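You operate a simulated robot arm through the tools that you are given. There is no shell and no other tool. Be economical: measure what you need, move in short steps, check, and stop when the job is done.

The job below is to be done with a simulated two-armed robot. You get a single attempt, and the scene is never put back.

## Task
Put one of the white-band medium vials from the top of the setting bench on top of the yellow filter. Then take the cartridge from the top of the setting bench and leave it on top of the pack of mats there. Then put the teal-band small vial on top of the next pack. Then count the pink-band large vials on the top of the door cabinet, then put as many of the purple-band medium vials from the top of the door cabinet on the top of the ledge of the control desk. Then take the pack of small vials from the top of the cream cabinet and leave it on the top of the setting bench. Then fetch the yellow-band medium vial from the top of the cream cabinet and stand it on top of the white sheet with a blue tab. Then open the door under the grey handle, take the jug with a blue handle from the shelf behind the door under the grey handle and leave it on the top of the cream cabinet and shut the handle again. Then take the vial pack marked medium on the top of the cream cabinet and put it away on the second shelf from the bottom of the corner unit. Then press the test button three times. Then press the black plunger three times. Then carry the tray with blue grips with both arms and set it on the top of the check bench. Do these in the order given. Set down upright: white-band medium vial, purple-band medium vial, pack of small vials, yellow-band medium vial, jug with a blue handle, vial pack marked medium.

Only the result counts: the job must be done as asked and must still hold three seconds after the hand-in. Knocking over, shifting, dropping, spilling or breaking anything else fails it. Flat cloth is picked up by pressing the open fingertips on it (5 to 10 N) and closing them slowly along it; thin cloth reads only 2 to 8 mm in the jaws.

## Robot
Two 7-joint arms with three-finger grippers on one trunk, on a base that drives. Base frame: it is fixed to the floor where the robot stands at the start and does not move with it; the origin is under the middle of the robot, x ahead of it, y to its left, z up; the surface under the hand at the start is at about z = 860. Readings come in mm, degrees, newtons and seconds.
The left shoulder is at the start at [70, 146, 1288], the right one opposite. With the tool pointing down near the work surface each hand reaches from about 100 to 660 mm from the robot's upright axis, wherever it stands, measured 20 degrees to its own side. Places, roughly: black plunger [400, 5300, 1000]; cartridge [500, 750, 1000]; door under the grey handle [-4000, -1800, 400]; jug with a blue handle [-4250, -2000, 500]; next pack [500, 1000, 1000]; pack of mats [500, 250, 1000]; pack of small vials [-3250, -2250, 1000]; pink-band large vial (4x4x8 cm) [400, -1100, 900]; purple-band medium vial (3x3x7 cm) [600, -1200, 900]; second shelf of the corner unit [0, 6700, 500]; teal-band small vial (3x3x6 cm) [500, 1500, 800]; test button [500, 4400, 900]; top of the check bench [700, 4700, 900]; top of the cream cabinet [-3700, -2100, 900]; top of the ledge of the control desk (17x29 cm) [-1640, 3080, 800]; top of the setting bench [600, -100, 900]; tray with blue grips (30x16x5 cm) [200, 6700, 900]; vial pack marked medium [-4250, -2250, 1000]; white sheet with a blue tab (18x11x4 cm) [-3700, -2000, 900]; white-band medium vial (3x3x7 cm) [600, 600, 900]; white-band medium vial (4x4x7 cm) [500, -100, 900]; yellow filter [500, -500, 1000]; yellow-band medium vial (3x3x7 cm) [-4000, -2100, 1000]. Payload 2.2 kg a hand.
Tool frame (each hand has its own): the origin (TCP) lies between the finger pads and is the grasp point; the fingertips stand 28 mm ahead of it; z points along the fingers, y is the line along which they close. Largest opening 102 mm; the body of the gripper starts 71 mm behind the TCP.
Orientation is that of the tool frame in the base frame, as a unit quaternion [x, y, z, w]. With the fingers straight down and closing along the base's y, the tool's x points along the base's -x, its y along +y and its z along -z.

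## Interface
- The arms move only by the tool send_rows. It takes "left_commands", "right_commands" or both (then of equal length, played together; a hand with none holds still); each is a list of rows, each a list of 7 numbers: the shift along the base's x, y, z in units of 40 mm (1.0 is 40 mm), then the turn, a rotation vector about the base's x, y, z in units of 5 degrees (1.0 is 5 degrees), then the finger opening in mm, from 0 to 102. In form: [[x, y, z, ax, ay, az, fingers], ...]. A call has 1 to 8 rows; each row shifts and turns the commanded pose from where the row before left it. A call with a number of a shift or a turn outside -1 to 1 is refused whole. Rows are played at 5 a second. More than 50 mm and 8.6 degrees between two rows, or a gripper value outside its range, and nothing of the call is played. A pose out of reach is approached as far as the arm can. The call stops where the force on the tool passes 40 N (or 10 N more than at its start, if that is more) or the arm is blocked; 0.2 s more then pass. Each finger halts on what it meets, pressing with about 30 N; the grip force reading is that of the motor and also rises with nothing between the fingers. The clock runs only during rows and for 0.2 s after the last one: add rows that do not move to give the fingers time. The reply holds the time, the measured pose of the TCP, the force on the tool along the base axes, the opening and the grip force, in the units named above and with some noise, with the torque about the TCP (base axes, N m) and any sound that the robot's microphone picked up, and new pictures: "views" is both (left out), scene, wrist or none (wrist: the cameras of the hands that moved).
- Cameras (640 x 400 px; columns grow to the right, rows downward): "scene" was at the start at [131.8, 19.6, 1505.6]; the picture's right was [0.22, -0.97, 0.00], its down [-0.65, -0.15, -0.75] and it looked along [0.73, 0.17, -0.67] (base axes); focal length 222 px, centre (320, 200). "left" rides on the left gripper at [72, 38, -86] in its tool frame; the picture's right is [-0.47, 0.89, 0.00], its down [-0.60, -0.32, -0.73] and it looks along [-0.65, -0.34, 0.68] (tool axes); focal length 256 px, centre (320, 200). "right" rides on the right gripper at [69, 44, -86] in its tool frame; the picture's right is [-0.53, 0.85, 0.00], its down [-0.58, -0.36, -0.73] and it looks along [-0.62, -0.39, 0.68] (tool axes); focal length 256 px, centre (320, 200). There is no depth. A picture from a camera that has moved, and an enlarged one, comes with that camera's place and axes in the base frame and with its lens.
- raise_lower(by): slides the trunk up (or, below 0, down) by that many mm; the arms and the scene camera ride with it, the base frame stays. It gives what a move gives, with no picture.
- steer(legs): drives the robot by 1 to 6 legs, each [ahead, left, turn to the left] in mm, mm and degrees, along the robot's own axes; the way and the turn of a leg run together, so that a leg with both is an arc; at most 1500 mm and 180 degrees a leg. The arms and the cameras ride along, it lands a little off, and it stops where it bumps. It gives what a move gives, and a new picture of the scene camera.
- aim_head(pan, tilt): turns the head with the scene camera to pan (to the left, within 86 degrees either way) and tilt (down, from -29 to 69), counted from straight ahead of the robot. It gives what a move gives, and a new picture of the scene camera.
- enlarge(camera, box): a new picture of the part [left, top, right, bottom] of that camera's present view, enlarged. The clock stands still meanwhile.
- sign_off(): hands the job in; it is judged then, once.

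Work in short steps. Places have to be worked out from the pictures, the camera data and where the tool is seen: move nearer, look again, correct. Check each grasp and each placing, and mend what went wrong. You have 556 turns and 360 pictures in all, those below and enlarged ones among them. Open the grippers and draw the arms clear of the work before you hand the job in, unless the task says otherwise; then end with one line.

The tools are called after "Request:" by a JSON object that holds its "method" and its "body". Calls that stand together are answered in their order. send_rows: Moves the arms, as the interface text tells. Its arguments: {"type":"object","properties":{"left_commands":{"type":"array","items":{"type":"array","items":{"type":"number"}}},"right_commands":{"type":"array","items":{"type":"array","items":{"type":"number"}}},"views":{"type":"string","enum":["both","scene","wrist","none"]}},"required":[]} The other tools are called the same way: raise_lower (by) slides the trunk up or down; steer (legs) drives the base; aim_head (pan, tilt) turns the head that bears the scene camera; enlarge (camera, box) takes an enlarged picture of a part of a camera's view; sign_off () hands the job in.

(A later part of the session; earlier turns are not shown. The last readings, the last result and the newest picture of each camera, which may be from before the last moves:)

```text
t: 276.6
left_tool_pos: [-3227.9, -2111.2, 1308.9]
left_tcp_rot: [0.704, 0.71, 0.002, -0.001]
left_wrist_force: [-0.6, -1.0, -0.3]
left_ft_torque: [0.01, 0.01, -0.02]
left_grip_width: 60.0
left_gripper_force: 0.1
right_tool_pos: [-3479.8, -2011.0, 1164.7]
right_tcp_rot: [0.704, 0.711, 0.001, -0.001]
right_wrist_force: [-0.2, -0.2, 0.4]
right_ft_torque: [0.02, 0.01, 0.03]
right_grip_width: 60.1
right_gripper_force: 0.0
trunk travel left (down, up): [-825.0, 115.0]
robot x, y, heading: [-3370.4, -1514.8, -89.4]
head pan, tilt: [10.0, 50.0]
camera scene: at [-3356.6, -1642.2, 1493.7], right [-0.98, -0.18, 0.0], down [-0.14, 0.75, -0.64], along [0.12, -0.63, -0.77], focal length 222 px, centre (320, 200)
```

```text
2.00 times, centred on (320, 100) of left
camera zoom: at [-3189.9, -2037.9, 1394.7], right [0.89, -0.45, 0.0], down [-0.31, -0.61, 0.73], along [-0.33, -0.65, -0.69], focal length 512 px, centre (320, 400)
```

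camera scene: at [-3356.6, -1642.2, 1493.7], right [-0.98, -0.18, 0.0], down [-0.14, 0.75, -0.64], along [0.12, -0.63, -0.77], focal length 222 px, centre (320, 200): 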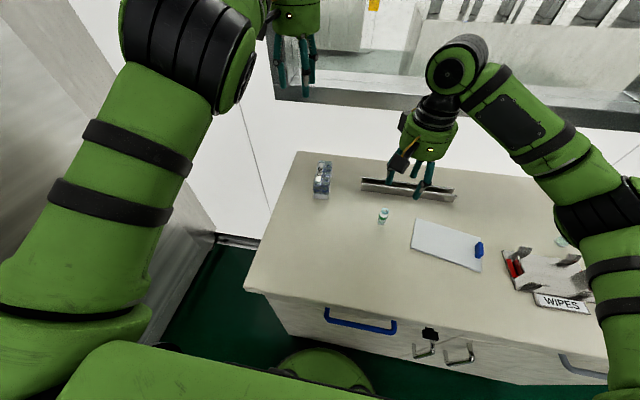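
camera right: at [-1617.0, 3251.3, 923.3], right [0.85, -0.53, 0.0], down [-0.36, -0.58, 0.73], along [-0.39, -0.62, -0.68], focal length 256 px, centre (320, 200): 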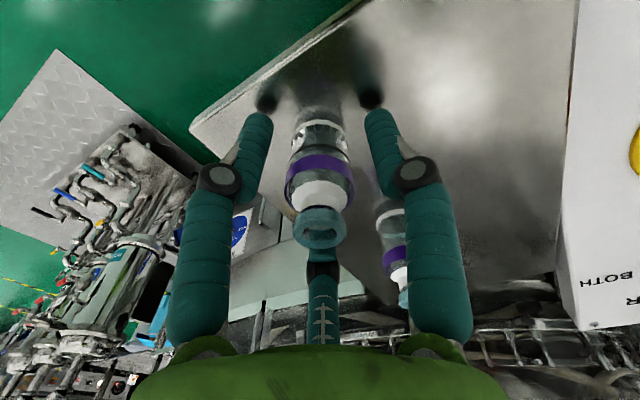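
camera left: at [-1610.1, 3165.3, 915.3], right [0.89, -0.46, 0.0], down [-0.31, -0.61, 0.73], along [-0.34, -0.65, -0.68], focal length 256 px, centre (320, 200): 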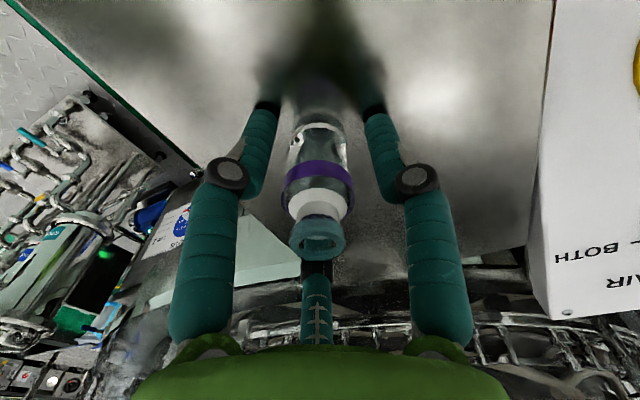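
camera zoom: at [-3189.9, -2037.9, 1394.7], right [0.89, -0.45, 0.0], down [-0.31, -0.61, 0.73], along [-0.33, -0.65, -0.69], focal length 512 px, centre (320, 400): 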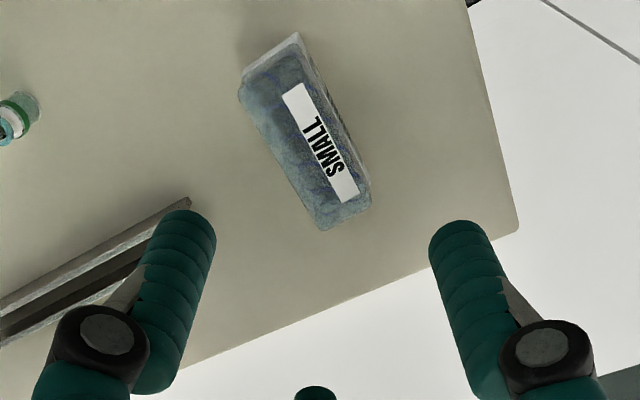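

Triangulated: cabinet top z≈922; pack top x −3289…−3239, y −2112…−2228, z≈990. I raise the right hand and position the left above the pack before lowering the trunk.

Request:
{"method": "send_rows", "body": {"right_commands": [[0, 0.5, 0.9, 0, 0, 0, 60], [0, 0.5, 0.9, 0, 0, 0, 60], [0, 0.5, 0.9, 0, 0, 0, 60], [0, 0, 0.9, 0, 0, 0, 60]], "left_commands": [[-0.3, -0.3, -0.5, 0, 0, 0, 80], [-0.3, -0.3, -0.5, 0, 0, 0, 80], [-0.3, -0.3, -0.5, 0, 0, 0, 80], [0, 0, 0, 0, 0, 0, 80]], "views": "none"}}

Request:
{"method": "raise_lower", "body": {"by": -150}}

```text
t: 277.6
left_tool_pos: [-3251.7, -2126.6, 1248.9]
left_tcp_rot: [0.703, 0.711, 0.002, -0.001]
left_wrist_force: [-0.1, 0.8, 0.2]
left_ft_torque: [-0.03, 0.02, 0.0]
left_grip_width: 79.9
left_gripper_force: 0.0
left hand out of reach, approached as far as the arm can: row 1, 2, 3
right_tool_pos: [-3480.2, -1947.6, 1307.9]
right_tcp_rot: [0.705, 0.71, 0.0, -0.001]
right_wrist_force: [0.0, -0.1, -0.9]
right_ft_torque: [-0.02, 0.02, 0.01]
right_grip_width: 60.0
right_gripper_force: 0.0
trunk travel left (down, up): [-825.0, 115.0]
robot x, y, heading: [-3370.3, -1515.6, -89.6]
head pan, tilt: [10.0, 50.0]
```

```text
t: 279.4
left_tool_pos: [-3252.8, -2127.5, 1099.4]
left_tcp_rot: [0.703, 0.711, 0.003, -0.002]
left_wrist_force: [0.3, -0.4, 0.4]
left_ft_torque: [0.0, 0.02, 0.01]
left_grip_width: 80.1
left_gripper_force: 0.0
right_tool_pos: [-3479.8, -1948.2, 1158.7]
right_tcp_rot: [0.704, 0.71, 0.0, 0.0]
right_wrist_force: [-0.8, 0.3, 0.7]
right_ft_torque: [-0.02, -0.03, 0.03]
right_grip_width: 59.9
right_gripper_force: 0.1
trunk travel left (down, up): [-675.0, 265.0]
robot x, y, heading: [-3370.3, -1516.3, -89.1]
head pan, tilt: [10.0, 50.0]
```

I tilt the left tool forward 25° (fingers toward the wall) to gain reach, while moving toward the pack.

Request:
{"method": "send_rows", "body": {"left_commands": [[0, 0, -0.3, -1, 0, 0, 80], [0, 0, -0.3, -1, 0, 0, 80], [-0.1, -0.15, -0.3, -1, 0, 0, 80], [-0.1, -0.15, -0.3, -1, 0, 0, 80], [-0.1, -0.2, -0.3, -1, 0, 0, 80]], "views": "wrist"}}

```text
t: 280.6
left_tool_pos: [-3276.1, -2223.0, 1088.7]
left_tcp_rot: [0.687, 0.695, -0.15, 0.15]
left_wrist_force: [-0.6, 0.1, 0.4]
left_ft_torque: [0.02, 0.0, 0.02]
left_grip_width: 79.9
left_gripper_force: 0.0
left hand out of reach, approached as far as the arm can: row 1, 2, 3, 4, 5
right_tool_pos: [-3481.0, -1950.2, 1156.8]
right_tcp_rot: [0.704, 0.71, 0.0, 0.001]
right_wrist_force: [0.2, 0.4, 0.1]
right_ft_torque: [-0.01, 0.0, -0.02]
right_grip_width: 60.2
right_gripper_force: 0.1
trunk travel left (down, up): [-675.0, 265.0]
robot x, y, heading: [-3371.7, -1512.6, -89.1]
head pan, tilt: [10.0, 50.0]
camera left: at [-3238.4, -2120.2, 1135.7], right [0.89, -0.41, 0.19], down [-0.31, -0.25, 0.92], along [-0.33, -0.88, -0.35], focal length 256 px, centre (320, 200)
```

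left: 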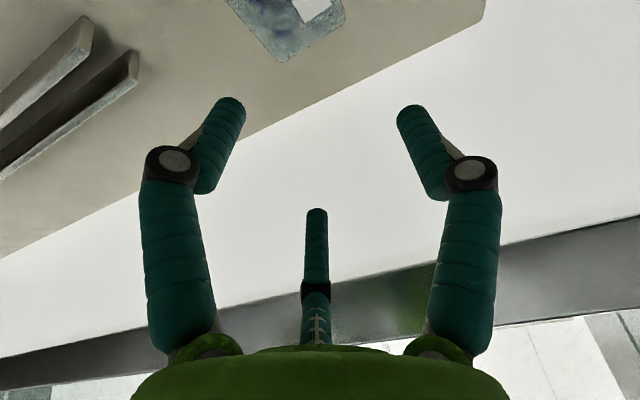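

I move back over the pack and down to z≈1020.

Request:
{"method": "send_rows", "body": {"left_commands": [[0.15, 0.6, -0.6, 0, 0, 0, 80], [0.15, 0.6, -0.6, 0, 0, 0, 80], [0, 0.2, -0.6, 0, 0, 0, 80]], "views": "wrist"}}

```text
t: 281.4
left_tool_pos: [-3276.4, -2234.2, 1030.0]
left_tcp_rot: [0.687, 0.695, -0.149, 0.15]
left_wrist_force: [0.6, 0.0, -0.1]
left_ft_torque: [0.0, -0.02, 0.02]
left_grip_width: 79.9
left_gripper_force: 0.1
left hand out of reach, approached as far as the arm can: row 1, 2, 3
right_tool_pos: [-3480.9, -1949.9, 1157.1]
right_tcp_rot: [0.704, 0.711, 0.0, -0.001]
right_wrist_force: [0.1, 0.3, -0.3]
right_ft_torque: [0.02, -0.03, 0.02]
right_grip_width: 60.2
right_gripper_force: 0.1
trunk travel left (down, up): [-675.0, 265.0]
robot x, y, heading: [-3372.6, -1513.7, -89.4]
head pan, tilt: [10.0, 50.0]
camera left: at [-3238.7, -2132.0, 1077.5], right [0.89, -0.41, 0.19], down [-0.31, -0.25, 0.92], along [-0.33, -0.88, -0.35], focal length 256 px, centre (320, 200)
```

left: 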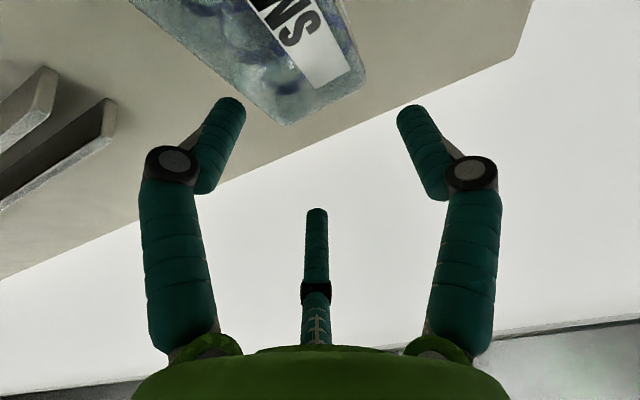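

The y command seems saturated; I send pure +y rows to find where it responds.

Request:
{"method": "send_rows", "body": {"left_commands": [[0, 0.9, 0, 0, 0, 0, 80], [0, 0.9, 0, 0, 0, 0, 80]], "views": "none"}}

```text
t: 282.0
left_tool_pos: [-3285.9, -2231.3, 1037.9]
left_tcp_rot: [0.687, 0.695, -0.15, 0.151]
left_wrist_force: [-0.3, 0.4, -0.3]
left_ft_torque: [-0.01, 0.02, -0.01]
left_grip_width: 79.8
left_gripper_force: 0.2
left hand out of reach, approached as far as the arm can: row 1, 2
right_tool_pos: [-3481.2, -1948.4, 1157.4]
right_tcp_rot: [0.705, 0.71, 0.0, -0.001]
right_wrist_force: [-0.3, -0.2, 0.3]
right_ft_torque: [0.01, 0.0, 0.04]
right_grip_width: 60.1
right_gripper_force: 0.1
trunk travel left (down, up): [-675.0, 265.0]
robot x, y, heading: [-3370.0, -1515.8, -89.4]
head pan, tilt: [10.0, 50.0]
```

I raise the commanded z first, then undo the tilt to regain a well-defined pose.

Request:
{"method": "send_rows", "body": {"left_commands": [[0, 0, 1, 0, 0, 0, 80], [0, 0, 1, 0, 0, 0, 80], [0, 0, 1, 0, 0, 0, 80]], "views": "none"}}

Request:
{"method": "send_rows", "body": {"left_commands": [[0, 0, 0, 1, 0, 0, 80], [0, 0, 0, 1, 0, 0, 80], [0, 0, 0, 1, 0, 0, 80]], "views": "none"}}

```text
t: 282.8
left_tool_pos: [-3277.5, -2207.5, 1137.4]
left_tcp_rot: [0.687, 0.695, -0.151, 0.151]
left_wrist_force: [0.3, -0.4, 0.9]
left_ft_torque: [-0.02, -0.02, -0.02]
left_grip_width: 80.4
left_gripper_force: 0.1
left hand out of reach, approached as far as the arm can: row 1, 2, 3
right_tool_pos: [-3481.1, -1948.9, 1157.6]
right_tcp_rot: [0.704, 0.71, 0.0, 0.0]
right_wrist_force: [0.2, 0.0, -0.1]
right_ft_torque: [-0.01, -0.02, -0.02]
right_grip_width: 60.2
right_gripper_force: 0.2
trunk travel left (down, up): [-675.0, 265.0]
robot x, y, heading: [-3372.3, -1513.7, -89.6]
head pan, tilt: [10.0, 50.0]
```

```text
t: 283.6
left_tool_pos: [-3253.6, -2161.7, 1120.2]
left_tcp_rot: [0.701, 0.708, -0.059, 0.059]
left_wrist_force: [0.8, -0.6, -0.2]
left_ft_torque: [0.02, -0.01, 0.0]
left_grip_width: 80.0
left_gripper_force: 0.1
left hand out of reach, approached as far as the arm can: row 1, 2, 3
right_tool_pos: [-3479.9, -1949.6, 1158.6]
right_tcp_rot: [0.704, 0.71, 0.0, -0.002]
right_wrist_force: [-0.2, -0.3, -0.4]
right_ft_torque: [-0.02, 0.0, 0.0]
right_grip_width: 59.8
right_gripper_force: 0.1
trunk travel left (down, up): [-675.0, 265.0]
robot x, y, heading: [-3371.6, -1517.3, -89.4]
head pan, tilt: [10.0, 50.0]
```

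The arm is likely stuck near its straight-elbow limit. I finish undoing the tilt and pull inward/sideways.

Request:
{"method": "send_rows", "body": {"left_commands": [[0.5, 0.5, 0, 1, 0, 0, 80], [0.5, 0.5, 0, 1, 0, 0, 80], [0.5, 0.5, 0, 0, 0, 0, 80]], "views": "scene"}}

```text
t: 284.4
left_tool_pos: [-3192.3, -2098.9, 1119.9]
left_tcp_rot: [0.703, 0.712, 0.003, -0.003]
left_wrist_force: [0.6, 0.4, 0.4]
left_ft_torque: [-0.03, 0.03, 0.03]
left_grip_width: 79.9
left_gripper_force: 0.0
right_tool_pos: [-3478.2, -1948.0, 1158.1]
right_tcp_rot: [0.704, 0.711, 0.0, -0.001]
right_wrist_force: [0.5, -1.2, -0.2]
right_ft_torque: [0.0, 0.01, 0.04]
right_grip_width: 60.0
right_gripper_force: 0.1
trunk travel left (down, up): [-675.0, 265.0]
robot x, y, heading: [-3370.9, -1515.4, -89.4]
head pan, tilt: [10.0, 50.0]
camera scene: at [-3354.6, -1639.5, 1344.0], right [-0.98, -0.18, 0.0], down [-0.14, 0.75, -0.64], along [0.12, -0.63, -0.77], focal length 222 px, centre (320, 200)
```

scene: 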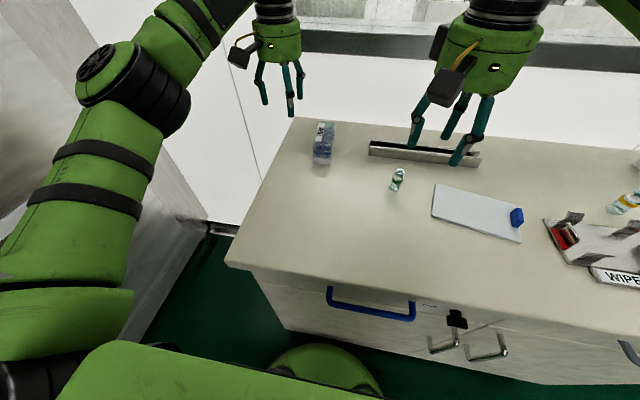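

Reachable again at (−3192,−2099). I tilt 20° here, then move toward the pack.

Request:
{"method": "send_rows", "body": {"left_commands": [[0, 0, 0, -1, 0, 0, 80], [0, 0, 0, -1, 0, 0, 80], [0, 0, 0, -1, 0, 0, 80], [0, 0, 0, -1, 0, 0, 80]], "views": "none"}}

Request:
{"method": "send_rows", "body": {"left_commands": [[-0.6, -0.45, -0.5, 0, 0, 0, 80], [-0.6, -0.45, -0.5, 0, 0, 0, 80], [-0.6, -0.45, -0.3, 0, 0, 0, 80], [0, -0.2, -0.3, 0, 0, 0, 80]], "views": "wrist"}}

```text
t: 285.4
left_tool_pos: [-3193.1, -2099.2, 1119.8]
left_tcp_rot: [0.692, 0.701, -0.122, 0.121]
left_wrist_force: [-0.2, -0.1, -0.2]
left_ft_torque: [0.02, 0.02, -0.02]
left_grip_width: 80.1
left_gripper_force: 0.0
right_tool_pos: [-3480.2, -1949.1, 1157.1]
right_tcp_rot: [0.704, 0.71, 0.0, -0.001]
right_wrist_force: [0.1, 0.5, 0.1]
right_ft_torque: [-0.01, 0.03, 0.01]
right_grip_width: 60.1
right_gripper_force: 0.1
trunk travel left (down, up): [-675.0, 265.0]
robot x, y, heading: [-3370.6, -1515.5, -89.4]
head pan, tilt: [10.0, 50.0]
```

```text
t: 286.4
left_tool_pos: [-3264.6, -2161.3, 1054.2]
left_tcp_rot: [0.693, 0.701, -0.121, 0.12]
left_wrist_force: [-0.4, -0.2, -0.2]
left_ft_torque: [0.02, 0.05, -0.01]
left_grip_width: 80.2
left_gripper_force: 0.1
right_tool_pos: [-3481.1, -1950.7, 1157.2]
right_tcp_rot: [0.704, 0.71, 0.0, -0.002]
right_wrist_force: [0.3, -0.2, 0.4]
right_ft_torque: [0.06, -0.02, -0.01]
right_grip_width: 60.1
right_gripper_force: 0.0
trunk travel left (down, up): [-675.0, 265.0]
robot x, y, heading: [-3371.1, -1516.4, -89.5]
head pan, tilt: [10.0, 50.0]
camera left: at [-3227.4, -2063.6, 1109.9], right [0.89, -0.43, 0.15], down [-0.31, -0.33, 0.89], along [-0.33, -0.84, -0.42], focal length 256 px, centre (320, 200)
```

left: 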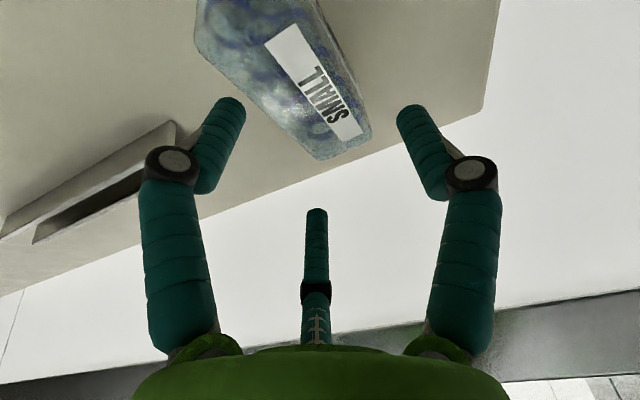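

Pack centred (x −3288…−3239). I descend to z≈960 and close.

Request:
{"method": "send_rows", "body": {"left_commands": [[0, -0.05, -0.8, 0, 0, 0, 80], [0, 0, -0.8, 0, 0, 0, 80], [0, 0, -0.7, 0, 0, 0, 80]], "views": "wrist"}}

```text
t: 287.2
left_tool_pos: [-3266.0, -2159.9, 974.2]
left_tcp_rot: [0.691, 0.7, -0.129, 0.129]
left_wrist_force: [2.1, -10.2, 29.5]
left_ft_torque: [0.88, -0.67, -0.29]
left_grip_width: 81.0
left_gripper_force: 30.0
right_tool_pos: [-3480.6, -1941.2, 1161.5]
right_tcp_rot: [0.703, 0.711, -0.002, 0.002]
right_wrist_force: [0.5, 1.4, 1.5]
right_ft_torque: [-0.12, 0.03, 0.01]
right_grip_width: 60.1
right_gripper_force: 0.0
trunk travel left (down, up): [-675.0, 265.0]
robot x, y, heading: [-3368.8, -1518.4, -89.4]
head pan, tilt: [10.0, 50.0]
camera left: at [-3227.6, -2060.4, 1027.2], right [0.89, -0.42, 0.16], down [-0.31, -0.3, 0.9], along [-0.33, -0.85, -0.4], focal length 256 px, centre (320, 200)
```

left: 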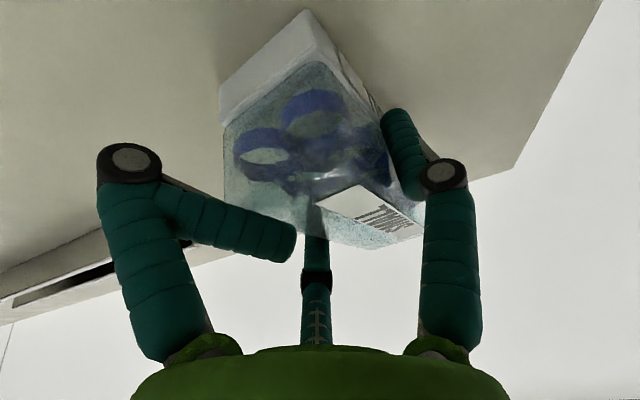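

A finger pressed on the pack's top. I raise immediately and look.

Request:
{"method": "send_rows", "body": {"left_commands": [[0, 0, 0.7, 0, 0, 0, 80], [0, 0, 0.7, 0, 0, 0, 102], [0, 0, 0.3, 0, 0, 0, 102]], "views": "both"}}

Request:
{"method": "enlarge", "body": {"camera": "scene", "box": [270, 90, 410, 200]}}

```text
t: 288.0
left_tool_pos: [-3266.0, -2165.2, 1030.7]
left_tcp_rot: [0.693, 0.701, -0.12, 0.12]
left_wrist_force: [0.4, -1.7, 0.0]
left_ft_torque: [-0.01, -0.01, -0.03]
left_grip_width: 103.0
left_gripper_force: 0.0
right_tool_pos: [-3480.7, -1949.5, 1157.1]
right_tcp_rot: [0.704, 0.71, 0.001, -0.002]
right_wrist_force: [-0.2, -0.3, -0.3]
right_ft_torque: [0.02, -0.01, 0.0]
right_grip_width: 60.2
right_gripper_force: 0.0
trunk travel left (down, up): [-675.0, 265.0]
robot x, y, heading: [-3370.9, -1512.1, -89.7]
head pan, tilt: [10.0, 50.0]
camera scene: at [-3356.6, -1641.5, 1343.7], right [-0.98, -0.18, 0.0], down [-0.14, 0.75, -0.64], along [0.12, -0.63, -0.77], focal length 222 px, centre (320, 200)
camera left: at [-3227.4, -2066.2, 1086.5], right [0.89, -0.43, 0.15], down [-0.31, -0.33, 0.89], along [-0.33, -0.84, -0.43], focal length 256 px, centre (320, 200)
```

scene: 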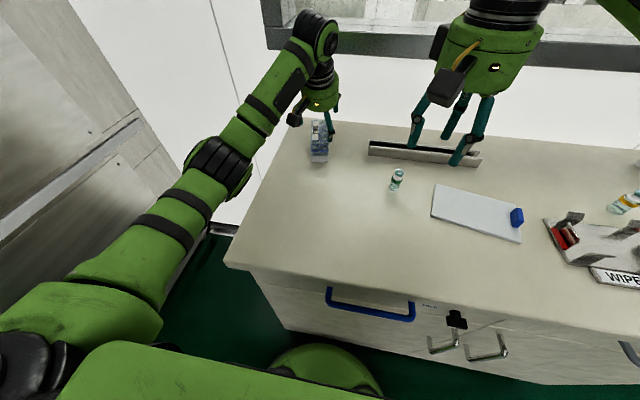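
left: 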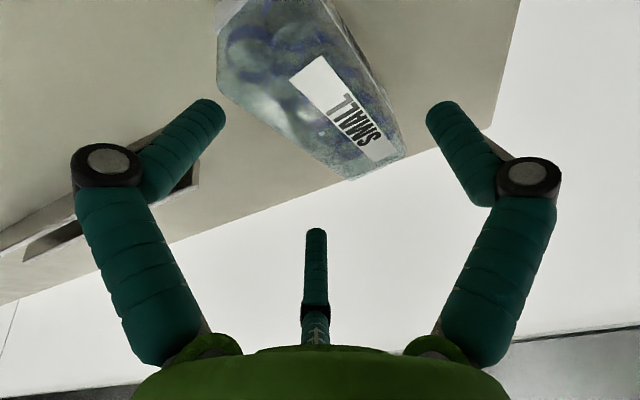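

```text
3.64 times, centred on (340, 145) of scene
camera zoom: at [-3356.6, -1641.5, 1343.7], right [-0.98, -0.18, 0.0], down [-0.14, 0.75, -0.64], along [0.12, -0.63, -0.77], focal length 808 px, centre (247, 400)
```

zoom: 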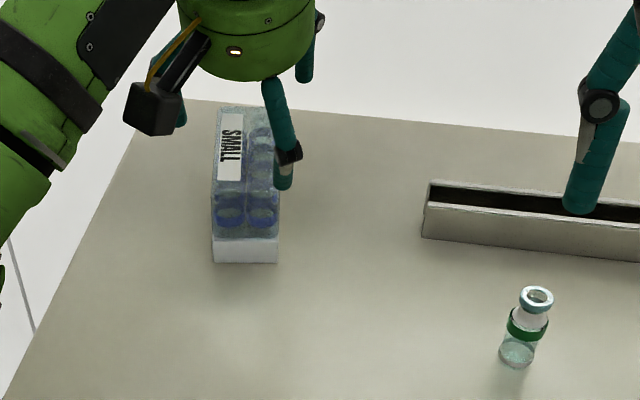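

The hand evidently is a three-finger centric gripper (one finger on +x side, two on −x side). I offset x to ≈−3277 with full opening and descend to z≈973.

Request:
{"method": "send_rows", "body": {"left_commands": [[-0.28, -0.05, 0, 0, 0, 0, 102], [0, 0, -0.6, 0, 0, 0, 102], [0, 0, -0.4, 0, 0, 0, 102], [0, 0, -0.4, 0, 0, 0, 102]], "views": "wrist"}}

```text
t: 289.0
left_tool_pos: [-3278.9, -2166.9, 975.8]
left_tcp_rot: [0.693, 0.701, -0.121, 0.121]
left_wrist_force: [0.2, -0.2, -0.6]
left_ft_torque: [0.01, 0.03, -0.01]
left_grip_width: 101.7
left_gripper_force: 0.0
right_tool_pos: [-3479.8, -1948.7, 1157.2]
right_tcp_rot: [0.704, 0.71, 0.001, -0.001]
right_wrist_force: [0.7, 0.0, 0.7]
right_ft_torque: [-0.01, 0.02, 0.02]
right_grip_width: 59.9
right_gripper_force: 0.1
trunk travel left (down, up): [-675.0, 265.0]
robot x, y, heading: [-3371.9, -1520.8, -89.4]
head pan, tilt: [10.0, 50.0]
camera left: at [-3240.7, -2069.2, 1031.9], right [0.89, -0.43, 0.15], down [-0.31, -0.33, 0.89], along [-0.33, -0.84, -0.42], focal length 256 px, centre (320, 200)
```

left: 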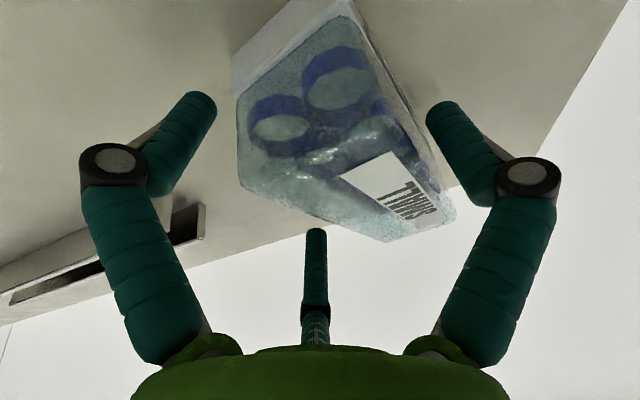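

No contact, pack between the fingers. I close slowly.

Request:
{"method": "send_rows", "body": {"left_commands": [[0, 0, 0, 0, 0, 0, 92], [0, 0, 0, 0, 0, 0, 84], [0, 0, 0, 0, 0, 0, 76], [0, 0, 0, 0, 0, 0, 68], [0, 0, 0, 0, 0, 0, 60], [0, 0, 0, 0, 0, 0, 50], [0, 0, 0, 0, 0, 0, 42]], "views": "wrist"}}

```text
t: 290.6
left_tool_pos: [-3277.4, -2165.7, 977.2]
left_tcp_rot: [0.693, 0.701, -0.121, 0.12]
left_wrist_force: [0.9, -1.0, 2.7]
left_ft_torque: [0.02, -0.15, 0.0]
left_grip_width: 68.5
left_gripper_force: 29.9
right_tool_pos: [-3481.2, -1949.0, 1157.3]
right_tcp_rot: [0.704, 0.71, 0.0, 0.0]
right_wrist_force: [0.3, 1.0, 1.2]
right_ft_torque: [-0.02, 0.03, 0.0]
right_grip_width: 60.3
right_gripper_force: 0.1
trunk travel left (down, up): [-675.0, 265.0]
robot x, y, heading: [-3373.7, -1516.6, -89.3]
head pan, tilt: [10.0, 50.0]
camera left: at [-3240.4, -2068.9, 1032.6], right [0.89, -0.43, 0.15], down [-0.31, -0.33, 0.89], along [-0.33, -0.84, -0.42], focal length 256 px, centre (320, 200)
```

left: 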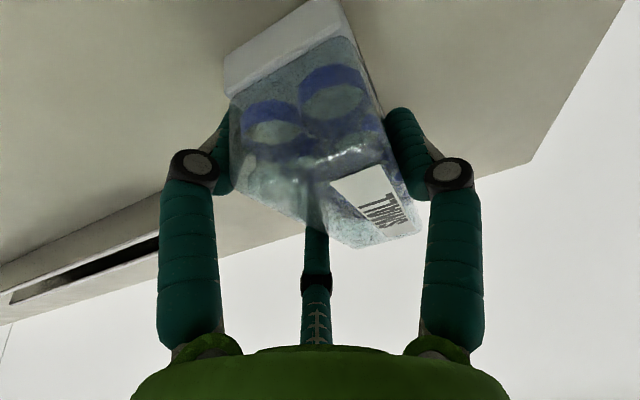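

Gripped (68.5 ↔ three-finger grip on a 50 mm box). I lift.

Request:
{"method": "send_rows", "body": {"left_commands": [[0, 0, 0.3, 0, 0, 0, 42], [0, 0, 0.6, 0, 0, 0, 42], [0, 0.2, 0.8, 0, 0, 0, 42], [0, 0.4, 0.8, 0, 0, 0, 42], [0, 0.4, 0.8, 0, 0, 0, 42]], "views": "both"}}

```text
t: 291.8
left_tool_pos: [-3276.1, -2126.6, 1108.3]
left_tcp_rot: [0.692, 0.701, -0.121, 0.12]
left_wrist_force: [0.0, 0.3, -0.7]
left_ft_torque: [0.04, 0.03, 0.01]
left_grip_width: 68.6
left_gripper_force: 29.9
right_tool_pos: [-3478.7, -1947.3, 1158.0]
right_tcp_rot: [0.704, 0.711, 0.0, -0.001]
right_wrist_force: [0.3, 0.3, -0.2]
right_ft_torque: [-0.03, 0.02, 0.0]
right_grip_width: 59.7
right_gripper_force: 0.1
trunk travel left (down, up): [-675.0, 265.0]
robot x, y, heading: [-3369.0, -1513.2, -89.4]
head pan, tilt: [10.0, 50.0]
camera scene: at [-3355.7, -1639.0, 1344.0], right [-0.98, -0.18, 0.0], down [-0.14, 0.75, -0.64], along [0.12, -0.63, -0.77], focal length 222 px, centre (320, 200)
camera left: at [-3238.3, -2027.5, 1164.6], right [0.89, -0.43, 0.15], down [-0.31, -0.33, 0.89], along [-0.33, -0.84, -0.42], focal length 256 px, centre (320, 200)
```

scene: 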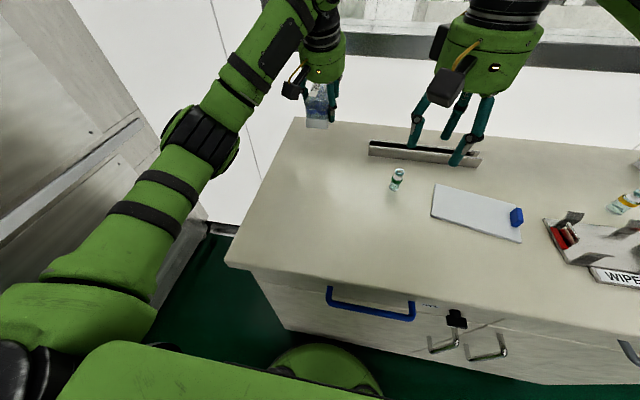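
left: 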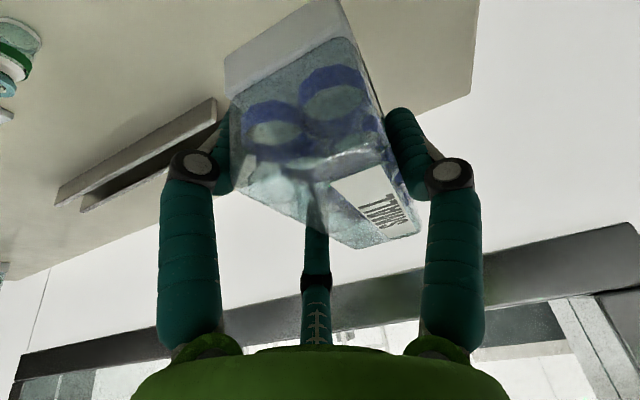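

Pack held level. I raise the trunk back and drive out: back, then west to the passage.

Request:
{"method": "raise_lower", "body": {"by": 150}}

Request:
{"method": "steer", "body": {"legs": [[-1450, 0, -0.6], [0, -1450, 0], [0, -90, 0]]}}

```text
t: 293.5
left_tool_pos: [-3277.3, -2126.4, 1258.3]
left_tcp_rot: [0.693, 0.701, -0.121, 0.119]
left_wrist_force: [-0.9, -0.4, -1.6]
left_ft_torque: [0.03, 0.06, -0.01]
left_grip_width: 68.6
left_gripper_force: 30.2
right_tool_pos: [-3480.3, -1948.9, 1307.5]
right_tcp_rot: [0.704, 0.71, 0.0, 0.0]
right_wrist_force: [1.0, 0.2, -0.1]
right_ft_torque: [0.0, -0.01, 0.01]
right_grip_width: 59.9
right_gripper_force: 0.1
trunk travel left (down, up): [-825.0, 115.0]
robot x, y, heading: [-3373.9, -1512.7, -89.6]
head pan, tilt: [10.0, 50.0]
```

```text
t: 308.1
left_tool_pos: [-4803.3, -705.5, 1257.2]
left_tcp_rot: [0.688, 0.705, -0.121, 0.119]
left_wrist_force: [0.8, 0.5, -1.4]
left_ft_torque: [0.03, 0.08, -0.05]
left_grip_width: 68.5
left_gripper_force: 30.3
right_tool_pos: [-5009.2, -527.9, 1307.6]
right_tcp_rot: [0.7, 0.714, -0.002, -0.002]
right_wrist_force: [0.3, 0.7, 0.0]
right_ft_torque: [-0.01, 0.03, 0.0]
right_grip_width: 59.8
right_gripper_force: 0.1
trunk travel left (down, up): [-825.0, 115.0]
robot x, y, heading: [-4907.4, -94.1, -89.1]
head pan, tilt: [10.0, 50.0]
camera scene: at [-4887.8, -219.6, 1493.8], right [-0.98, -0.19, 0.0], down [-0.15, 0.75, -0.64], along [0.12, -0.63, -0.77], focal length 222 px, centre (320, 200)
```

scene: 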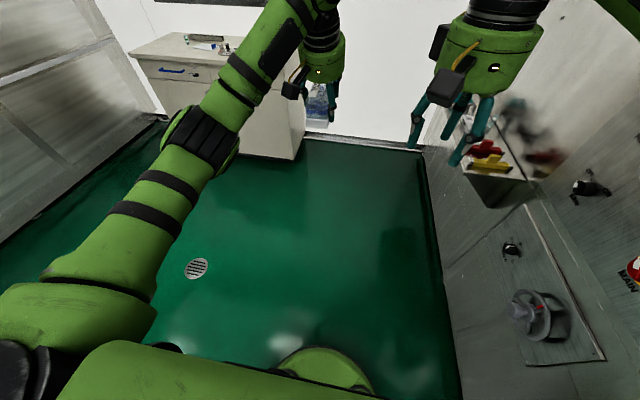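

I back up through the passage, shift east to clear the barrel, then continue north.

Request:
{"method": "steer", "body": {"legs": [[-1400, 0, -0.9], [-1300, 0, 0], [0, 320, 0], [-1390, 0, 0]]}}

```text
t: 329.6
left_tool_pos: [-4580.1, 3393.5, 1257.5]
left_tcp_rot: [0.699, 0.694, -0.122, 0.118]
left_wrist_force: [-0.1, 0.2, -2.0]
left_ft_torque: [0.05, 0.01, 0.0]
left_grip_width: 69.0
left_gripper_force: 30.3
right_tool_pos: [-4779.9, 3575.8, 1307.3]
right_tcp_rot: [0.711, 0.703, 0.0, -0.002]
right_wrist_force: [-0.5, 0.2, -0.9]
right_ft_torque: [0.03, -0.03, 0.01]
right_grip_width: 59.8
right_gripper_force: 0.1
trunk travel left (down, up): [-825.0, 115.0]
robot x, y, heading: [-4661.2, 4005.3, -90.6]
head pan, tilt: [10.0, 50.0]
camera scene: at [-4649.9, 3881.5, 1493.8], right [-0.99, -0.16, 0.0], down [-0.12, 0.76, -0.64], along [0.1, -0.63, -0.77], focal length 222 px, centre (320, 200)
```

scene: 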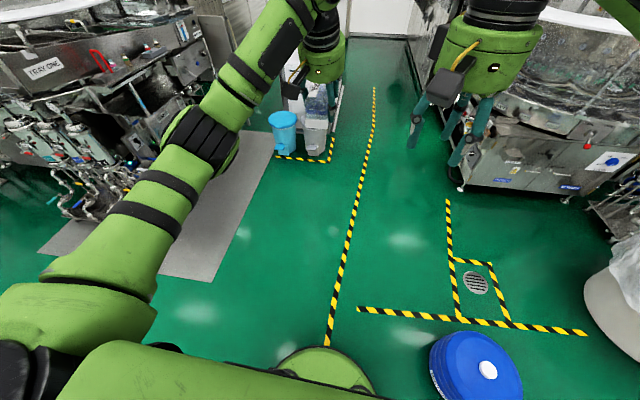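

I turn to heading 0 and drive east along y≈4000 to the main aisle.

Request:
{"method": "steer", "body": {"legs": [[0, 0, 90.6], [1450, 0, 0], [1450, 0, 0], [1380, 0, 0]]}}

```text
t: 354.0
left_tool_pos: [248.5, 3942.9, 1258.7]
left_tcp_rot: [0.015, 0.985, -0.004, 0.17]
left_wrist_force: [-0.6, -0.2, -1.2]
left_ft_torque: [-0.01, 0.03, 0.01]
left_grip_width: 68.6
left_gripper_force: 29.8
right_tool_pos: [61.1, 3746.6, 1307.1]
right_tcp_rot: [0.017, 1.0, -0.001, 0.0]
right_wrist_force: [-0.2, -0.2, -0.1]
right_ft_torque: [0.02, 0.0, -0.01]
right_grip_width: 60.0
right_gripper_force: 0.0
trunk travel left (down, up): [-825.0, 115.0]
robot x, y, heading: [-368.4, 3873.1, -1.9]
head pan, tilt: [10.0, 50.0]
camera scene: at [-241.1, 3884.4, 1494.0], right [0.14, -0.99, 0.0], down [-0.76, -0.11, -0.64], along [0.64, 0.09, -0.77], focal length 222 px, centre (320, 200)
```

scene: 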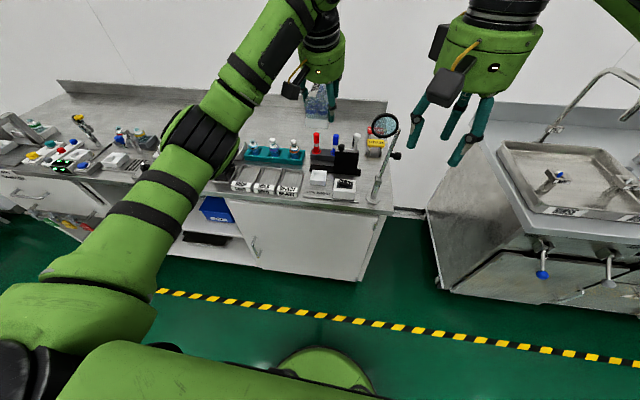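

I strafe right (south) back to the setting bench, straightening heading.

Request:
{"method": "steer", "body": {"legs": [[0, -1450, 1.9], [0, -1450, 0], [0, -1080, 0]]}}

```text
t: 373.1
left_tool_pos: [278.6, 16.0, 1258.0]
left_tcp_rot: [-0.017, 0.985, 0.002, 0.17]
left_wrist_force: [-0.3, 0.1, -2.6]
left_ft_torque: [-0.02, 0.04, 0.03]
left_grip_width: 68.8
left_gripper_force: 30.1
right_tool_pos: [104.6, -190.9, 1308.3]
right_tcp_rot: [-0.016, 1.0, -0.001, -0.002]
right_wrist_force: [0.4, 0.7, 0.1]
right_ft_torque: [-0.02, -0.03, 0.0]
right_grip_width: 59.9
right_gripper_force: 0.1
trunk travel left (down, up): [-825.0, 115.0]
robot x, y, heading: [-330.3, -93.3, 1.8]
head pan, tilt: [10.0, 50.0]
camera scene: at [-205.2, -73.1, 1493.9], right [0.2, -0.98, 0.0], down [-0.75, -0.16, -0.64], along [0.63, 0.13, -0.77], focal length 222 px, centre (320, 200)
```

scene: 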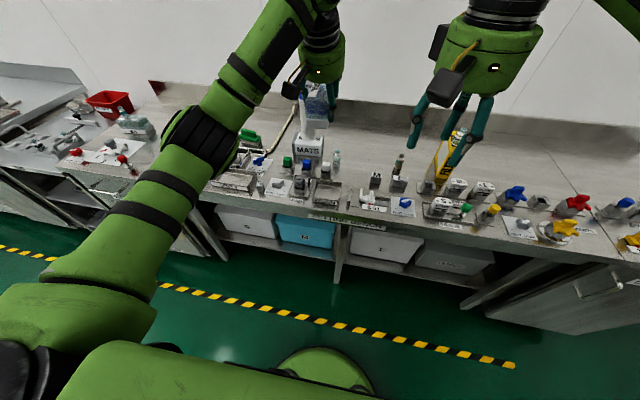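

I approach: ahead 310, right 115, straighten.

Request:
{"method": "steer", "body": {"legs": [[310, -115, -1.8]]}}

Request:
{"method": "enlarge", "body": {"camera": "left", "box": [0, 0, 640, 400]}}

```text
t: 375.2
left_tool_pos: [592.4, -112.3, 1259.2]
left_tcp_rot: [0.0, 0.985, -0.001, 0.172]
left_wrist_force: [0.0, 0.4, -0.5]
left_ft_torque: [0.01, -0.02, 0.01]
left_grip_width: 68.5
left_gripper_force: 30.1
right_tool_pos: [410.3, -312.4, 1308.5]
right_tcp_rot: [0.002, 1.0, -0.001, 0.001]
right_wrist_force: [-0.2, 0.0, -1.0]
right_ft_torque: [-0.05, -0.04, 0.0]
right_grip_width: 60.1
right_gripper_force: 0.0
trunk travel left (down, up): [-825.0, 115.0]
robot x, y, heading: [-20.1, -199.2, -0.1]
head pan, tilt: [10.0, 50.0]
camera scene: at [104.3, -184.6, 1494.2], right [0.17, -0.99, 0.0], down [-0.75, -0.13, -0.64], along [0.64, 0.11, -0.77], focal length 222 px, centre (320, 200)
```

scene: 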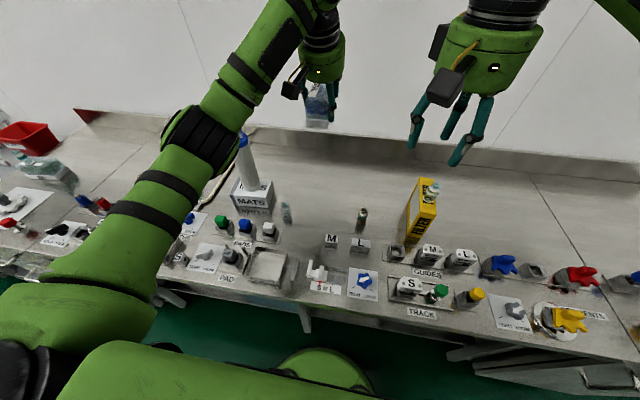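

```text
1.00 times, centred on (320, 200) of left (not enlarged: the box is as wide or as high as the picture)
camera zoom: at [495.5, -73.4, 1314.8], right [0.44, 0.89, 0.15], down [0.32, -0.31, 0.89], along [0.84, -0.34, -0.42], focal length 256 px, centre (320, 200)
```

zoom: 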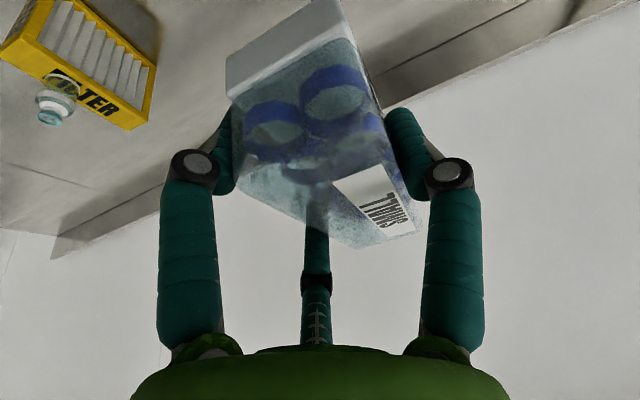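

Space below is clear (pack will occupy x≈550–666, y≈−129…−79). I lower the trunk 200 then the arm.

Request:
{"method": "raise_lower", "body": {"by": -200}}

Request:
{"method": "send_rows", "body": {"left_commands": [[0, 0, -0.7, 0, 0, 0, 42], [0, 0, -0.7, 0, 0, 0, 42], [0, 0, -0.7, 0, 0, 0, 42], [0, 0, -0.7, 0, 0, 0, 42]], "views": "both"}}

```text
t: 377.4
left_tool_pos: [593.7, -112.6, 1057.6]
left_tcp_rot: [0.001, 0.986, -0.001, 0.17]
left_wrist_force: [0.4, 0.6, -2.3]
left_ft_torque: [-0.04, 0.05, 0.0]
left_grip_width: 68.3
left_gripper_force: 30.1
right_tool_pos: [411.8, -314.0, 1108.5]
right_tcp_rot: [0.002, 1.0, -0.001, 0.0]
right_wrist_force: [0.9, 1.2, -0.3]
right_ft_torque: [0.01, -0.02, 0.0]
right_grip_width: 59.9
right_gripper_force: 0.0
trunk travel left (down, up): [-625.0, 315.0]
robot x, y, heading: [-21.9, -202.8, -0.4]
head pan, tilt: [10.0, 50.0]
```

```text
t: 378.4
left_tool_pos: [594.1, -112.1, 944.8]
left_tcp_rot: [0.0, 0.985, -0.002, 0.17]
left_wrist_force: [0.3, -0.1, -1.4]
left_ft_torque: [-0.03, 0.01, 0.02]
left_grip_width: 68.7
left_gripper_force: 29.9
right_tool_pos: [412.5, -313.4, 1107.2]
right_tcp_rot: [0.003, 1.0, -0.002, -0.001]
right_wrist_force: [0.3, -0.1, -0.6]
right_ft_torque: [0.0, 0.02, -0.01]
right_grip_width: 59.8
right_gripper_force: 0.1
trunk travel left (down, up): [-625.0, 315.0]
robot x, y, heading: [-19.4, -197.4, -0.5]
head pan, tilt: [10.0, 50.0]
camera scene: at [107.6, -185.4, 1293.9], right [0.17, -0.99, 0.0], down [-0.76, -0.13, -0.64], along [0.63, 0.11, -0.77], focal length 222 px, centre (320, 200)
camera left: at [497.4, -73.5, 1001.4], right [0.44, 0.89, 0.15], down [0.32, -0.32, 0.89], along [0.84, -0.34, -0.42], focal length 256 px, centre (320, 200)
```

scene: 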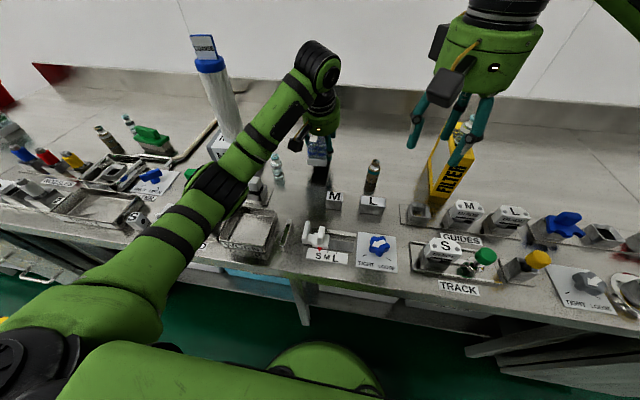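
left: 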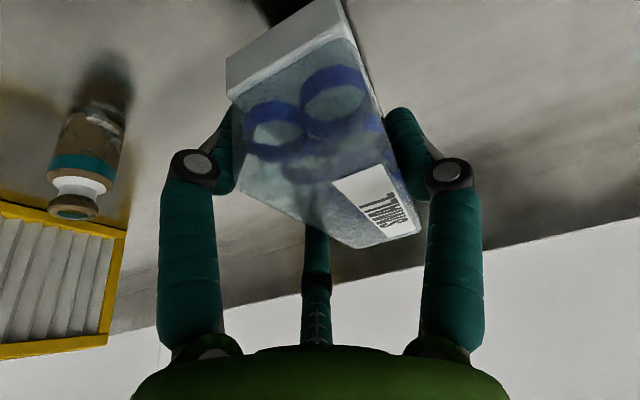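

Clear around. Lower in small steps.

Request:
{"method": "send_rows", "body": {"left_commands": [[0, 0, -0.2, 0, 0, 0, 42], [0, 0, -0.2, 0, 0, 0, 42], [0, 0, -0.1, 0, 0, 0, 42], [0, 0, -0.07, 0, 0, 0, 42]], "views": "none"}}

Request:
{"method": "send_rows", "body": {"left_commands": [[0, 0, -0.07, 0, 0, 0, 42], [0, 0, -0.07, 0, 0, 0, 42]], "views": "none"}}

```text
t: 379.4
left_tool_pos: [593.6, -113.4, 922.9]
left_tcp_rot: [0.001, 0.985, -0.002, 0.17]
left_wrist_force: [-0.3, 0.3, -0.9]
left_ft_torque: [0.03, 0.04, 0.01]
left_grip_width: 68.6
left_gripper_force: 30.2
right_tool_pos: [414.0, -313.8, 1107.3]
right_tcp_rot: [0.002, 1.0, -0.001, 0.0]
right_wrist_force: [0.8, 0.2, -0.3]
right_ft_torque: [-0.01, -0.01, 0.01]
right_grip_width: 60.1
right_gripper_force: 0.0
trunk travel left (down, up): [-625.0, 315.0]
robot x, y, heading: [-19.5, -198.5, -0.3]
head pan, tilt: [10.0, 50.0]
```

```text
t: 380.0
left_tool_pos: [593.9, -113.5, 917.3]
left_tcp_rot: [0.0, 0.985, -0.002, 0.17]
left_wrist_force: [0.1, 0.5, -0.7]
left_ft_torque: [0.01, 0.03, 0.01]
left_grip_width: 68.9
left_gripper_force: 29.9
right_tool_pos: [413.0, -313.9, 1107.0]
right_tcp_rot: [0.001, 1.0, -0.001, -0.001]
right_wrist_force: [-0.8, -0.5, -0.6]
right_ft_torque: [0.04, -0.03, -0.01]
right_grip_width: 59.8
right_gripper_force: 0.1
trunk travel left (down, up): [-625.0, 315.0]
robot x, y, heading: [-25.1, -200.0, -0.3]
head pan, tilt: [10.0, 50.0]
```

Request:
{"method": "send_rows", "body": {"left_commands": [[0, 0, -0.07, 0, 0, 0, 42], [0, 0, -0.07, 0, 0, 0, 42]], "views": "none"}}

```text
t: 380.6
left_tool_pos: [593.5, -113.9, 911.6]
left_tcp_rot: [0.001, 0.985, -0.002, 0.171]
left_wrist_force: [0.3, -0.3, -2.0]
left_ft_torque: [-0.01, 0.02, -0.01]
left_grip_width: 68.5
left_gripper_force: 29.8
right_tool_pos: [412.2, -313.9, 1107.9]
right_tcp_rot: [0.002, 1.0, -0.001, 0.0]
right_wrist_force: [0.3, 0.4, -0.4]
right_ft_torque: [-0.05, 0.02, 0.0]
right_grip_width: 59.8
right_gripper_force: 0.0
trunk travel left (down, up): [-625.0, 315.0]
robot x, y, heading: [-21.9, -198.8, -0.5]
head pan, tilt: [10.0, 50.0]
```

Request:
{"method": "send_rows", "body": {"left_commands": [[0, 0, -0.06, 0, 0, 0, 42], [0, 0, -0.06, 0, 0, 0, 42]], "views": "none"}}

Request:
{"method": "enlarge", "body": {"camera": "scene", "box": [270, 100, 410, 220]}}

```text
t: 381.2
left_tool_pos: [595.2, -113.0, 907.0]
left_tcp_rot: [0.001, 0.985, -0.002, 0.171]
left_wrist_force: [0.1, 0.0, 0.9]
left_ft_torque: [0.07, 0.0, 0.02]
left_grip_width: 68.5
left_gripper_force: 30.4
right_tool_pos: [411.4, -314.4, 1108.0]
right_tcp_rot: [0.002, 1.0, -0.001, 0.0]
right_wrist_force: [-0.2, -0.5, 0.0]
right_ft_torque: [0.01, 0.01, -0.02]
right_grip_width: 60.1
right_gripper_force: 0.0
trunk travel left (down, up): [-625.0, 315.0]
robot x, y, heading: [-18.2, -199.2, -0.4]
head pan, tilt: [10.0, 50.0]
```

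```text
3.33 times, centred on (340, 160) of scene
camera zoom: at [106.6, -185.7, 1294.0], right [0.17, -0.99, 0.0], down [-0.76, -0.13, -0.64], along [0.63, 0.11, -0.77], focal length 741 px, centre (253, 333)
```

zoom: 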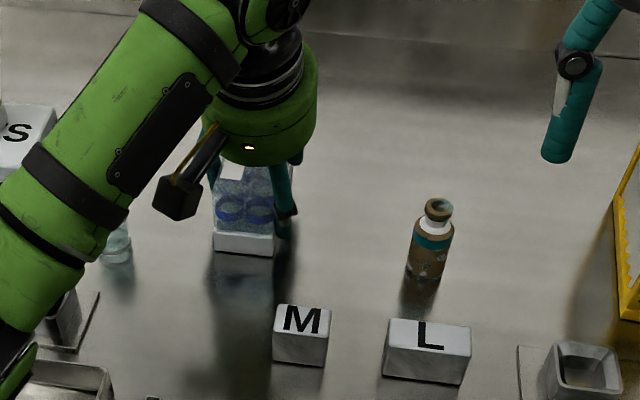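

Request:
{"method": "send_rows", "body": {"left_commands": [[0, 0, -0.06, 0, 0, 0, 42], [0, 0, 0, 0, 0, 0, 42]], "views": "none"}}

```text
t: 381.8
left_tool_pos: [593.6, -112.8, 907.6]
left_tcp_rot: [0.0, 0.985, -0.002, 0.173]
left_wrist_force: [3.7, 0.7, 12.9]
left_ft_torque: [0.54, 0.42, -0.23]
left_grip_width: 68.6
left_gripper_force: 30.2
right_tool_pos: [411.8, -314.1, 1107.9]
right_tcp_rot: [0.002, 1.0, 0.0, 0.0]
right_wrist_force: [-0.6, 0.8, -0.8]
right_ft_torque: [-0.01, 0.02, -0.02]
right_grip_width: 60.0
right_gripper_force: 0.1
trunk travel left (down, up): [-625.0, 315.0]
robot x, y, heading: [-19.0, -200.4, -0.3]
head pan, tilt: [10.0, 50.0]
```

Contact (13 N). Relieve and open fully.

Request:
{"method": "send_rows", "body": {"left_commands": [[0, 0, 0.05, 0, 0, 0, 42], [0, 0, 0, 0, 0, 0, 70], [0, 0, 0, 0, 0, 0, 85], [0, 0, 0, 0, 0, 0, 100], [0, 0, 0, 0, 0, 0, 102]], "views": "wrist"}}

```text
t: 383.0
left_tool_pos: [593.5, -113.8, 907.0]
left_tcp_rot: [0.0, 0.985, -0.001, 0.171]
left_wrist_force: [0.1, 0.6, -0.5]
left_ft_torque: [0.01, 0.03, 0.0]
left_grip_width: 102.2
left_gripper_force: 0.0
right_tool_pos: [412.2, -314.4, 1108.2]
right_tcp_rot: [0.002, 1.0, 0.0, 0.0]
right_wrist_force: [-0.2, 0.4, -0.8]
right_ft_torque: [-0.03, 0.0, 0.0]
right_grip_width: 60.0
right_gripper_force: 0.0
trunk travel left (down, up): [-625.0, 315.0]
robot x, y, heading: [-20.7, -202.6, -0.3]
head pan, tilt: [10.0, 50.0]
camera left: at [497.4, -74.4, 963.1], right [0.44, 0.89, 0.15], down [0.32, -0.32, 0.89], along [0.84, -0.34, -0.42], focal length 256 px, centre (320, 200)
```

left: 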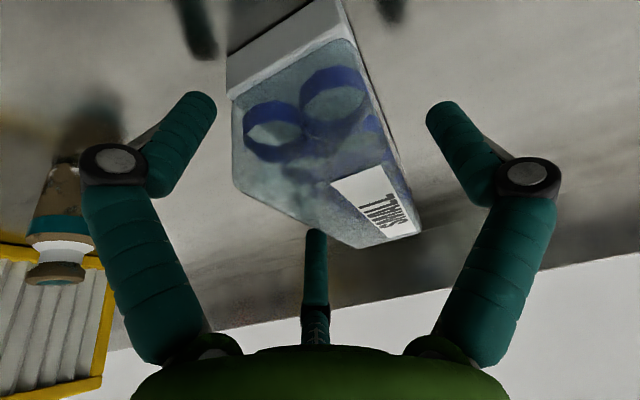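

Released. I raise the hand vertically and check the pack.

Request:
{"method": "send_rows", "body": {"left_commands": [[0, 0, 0.8, 0, 0, 0, 102], [0, 0, 1, 0, 0, 0, 102], [0, 0, 1, 0, 0, 0, 102], [0, 0, 1, 0, 0, 0, 102], [-0.3, 0, 0.5, 1, 0, 0, 102]], "views": "none"}}

Request:
{"method": "raise_lower", "body": {"by": 200}}

Request:
{"method": "enlarge", "body": {"camera": "scene", "box": [240, 120, 480, 270]}}

```text
t: 384.2
left_tool_pos: [581.3, -111.4, 1079.8]
left_tcp_rot: [0.007, 0.984, 0.042, 0.171]
left_wrist_force: [0.1, -0.7, 0.1]
left_ft_torque: [-0.02, 0.01, 0.02]
left_grip_width: 102.1
left_gripper_force: 0.0
right_tool_pos: [411.2, -315.3, 1109.3]
right_tcp_rot: [0.002, 1.0, 0.0, 0.0]
right_wrist_force: [0.1, 0.2, -0.4]
right_ft_torque: [0.0, -0.02, -0.01]
right_grip_width: 59.8
right_gripper_force: 0.1
trunk travel left (down, up): [-625.0, 315.0]
robot x, y, heading: [-18.6, -194.6, -0.4]
head pan, tilt: [10.0, 50.0]
```

```text
t: 386.4
left_tool_pos: [581.3, -111.8, 1278.4]
left_tcp_rot: [0.008, 0.985, 0.042, 0.17]
left_wrist_force: [-0.3, 1.0, -0.5]
left_ft_torque: [0.03, -0.01, 0.02]
left_grip_width: 102.2
left_gripper_force: 0.1
right_tool_pos: [411.5, -315.5, 1308.1]
right_tcp_rot: [0.001, 1.0, -0.001, 0.0]
right_wrist_force: [-0.1, 0.3, 1.4]
right_ft_torque: [-0.02, 0.04, 0.01]
right_grip_width: 59.9
right_gripper_force: 0.0
trunk travel left (down, up): [-825.0, 115.0]
robot x, y, heading: [-19.5, -200.2, -0.3]
head pan, tilt: [10.0, 50.0]
```

```text
2.67 times, centred on (360, 195) of scene
camera zoom: at [106.9, -185.7, 1493.9], right [0.17, -0.99, 0.0], down [-0.76, -0.13, -0.64], along [0.63, 0.11, -0.77], focal length 593 px, centre (213, 213)
```

zoom: 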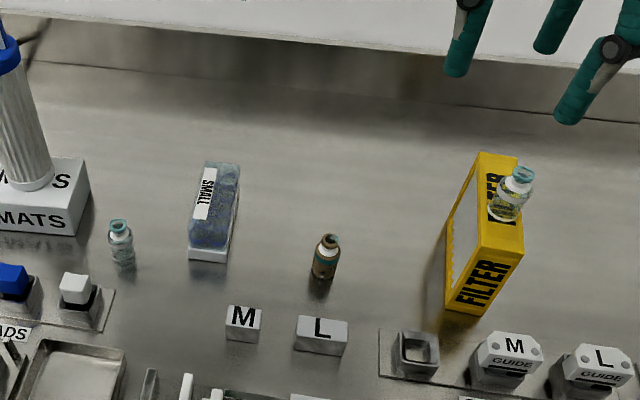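

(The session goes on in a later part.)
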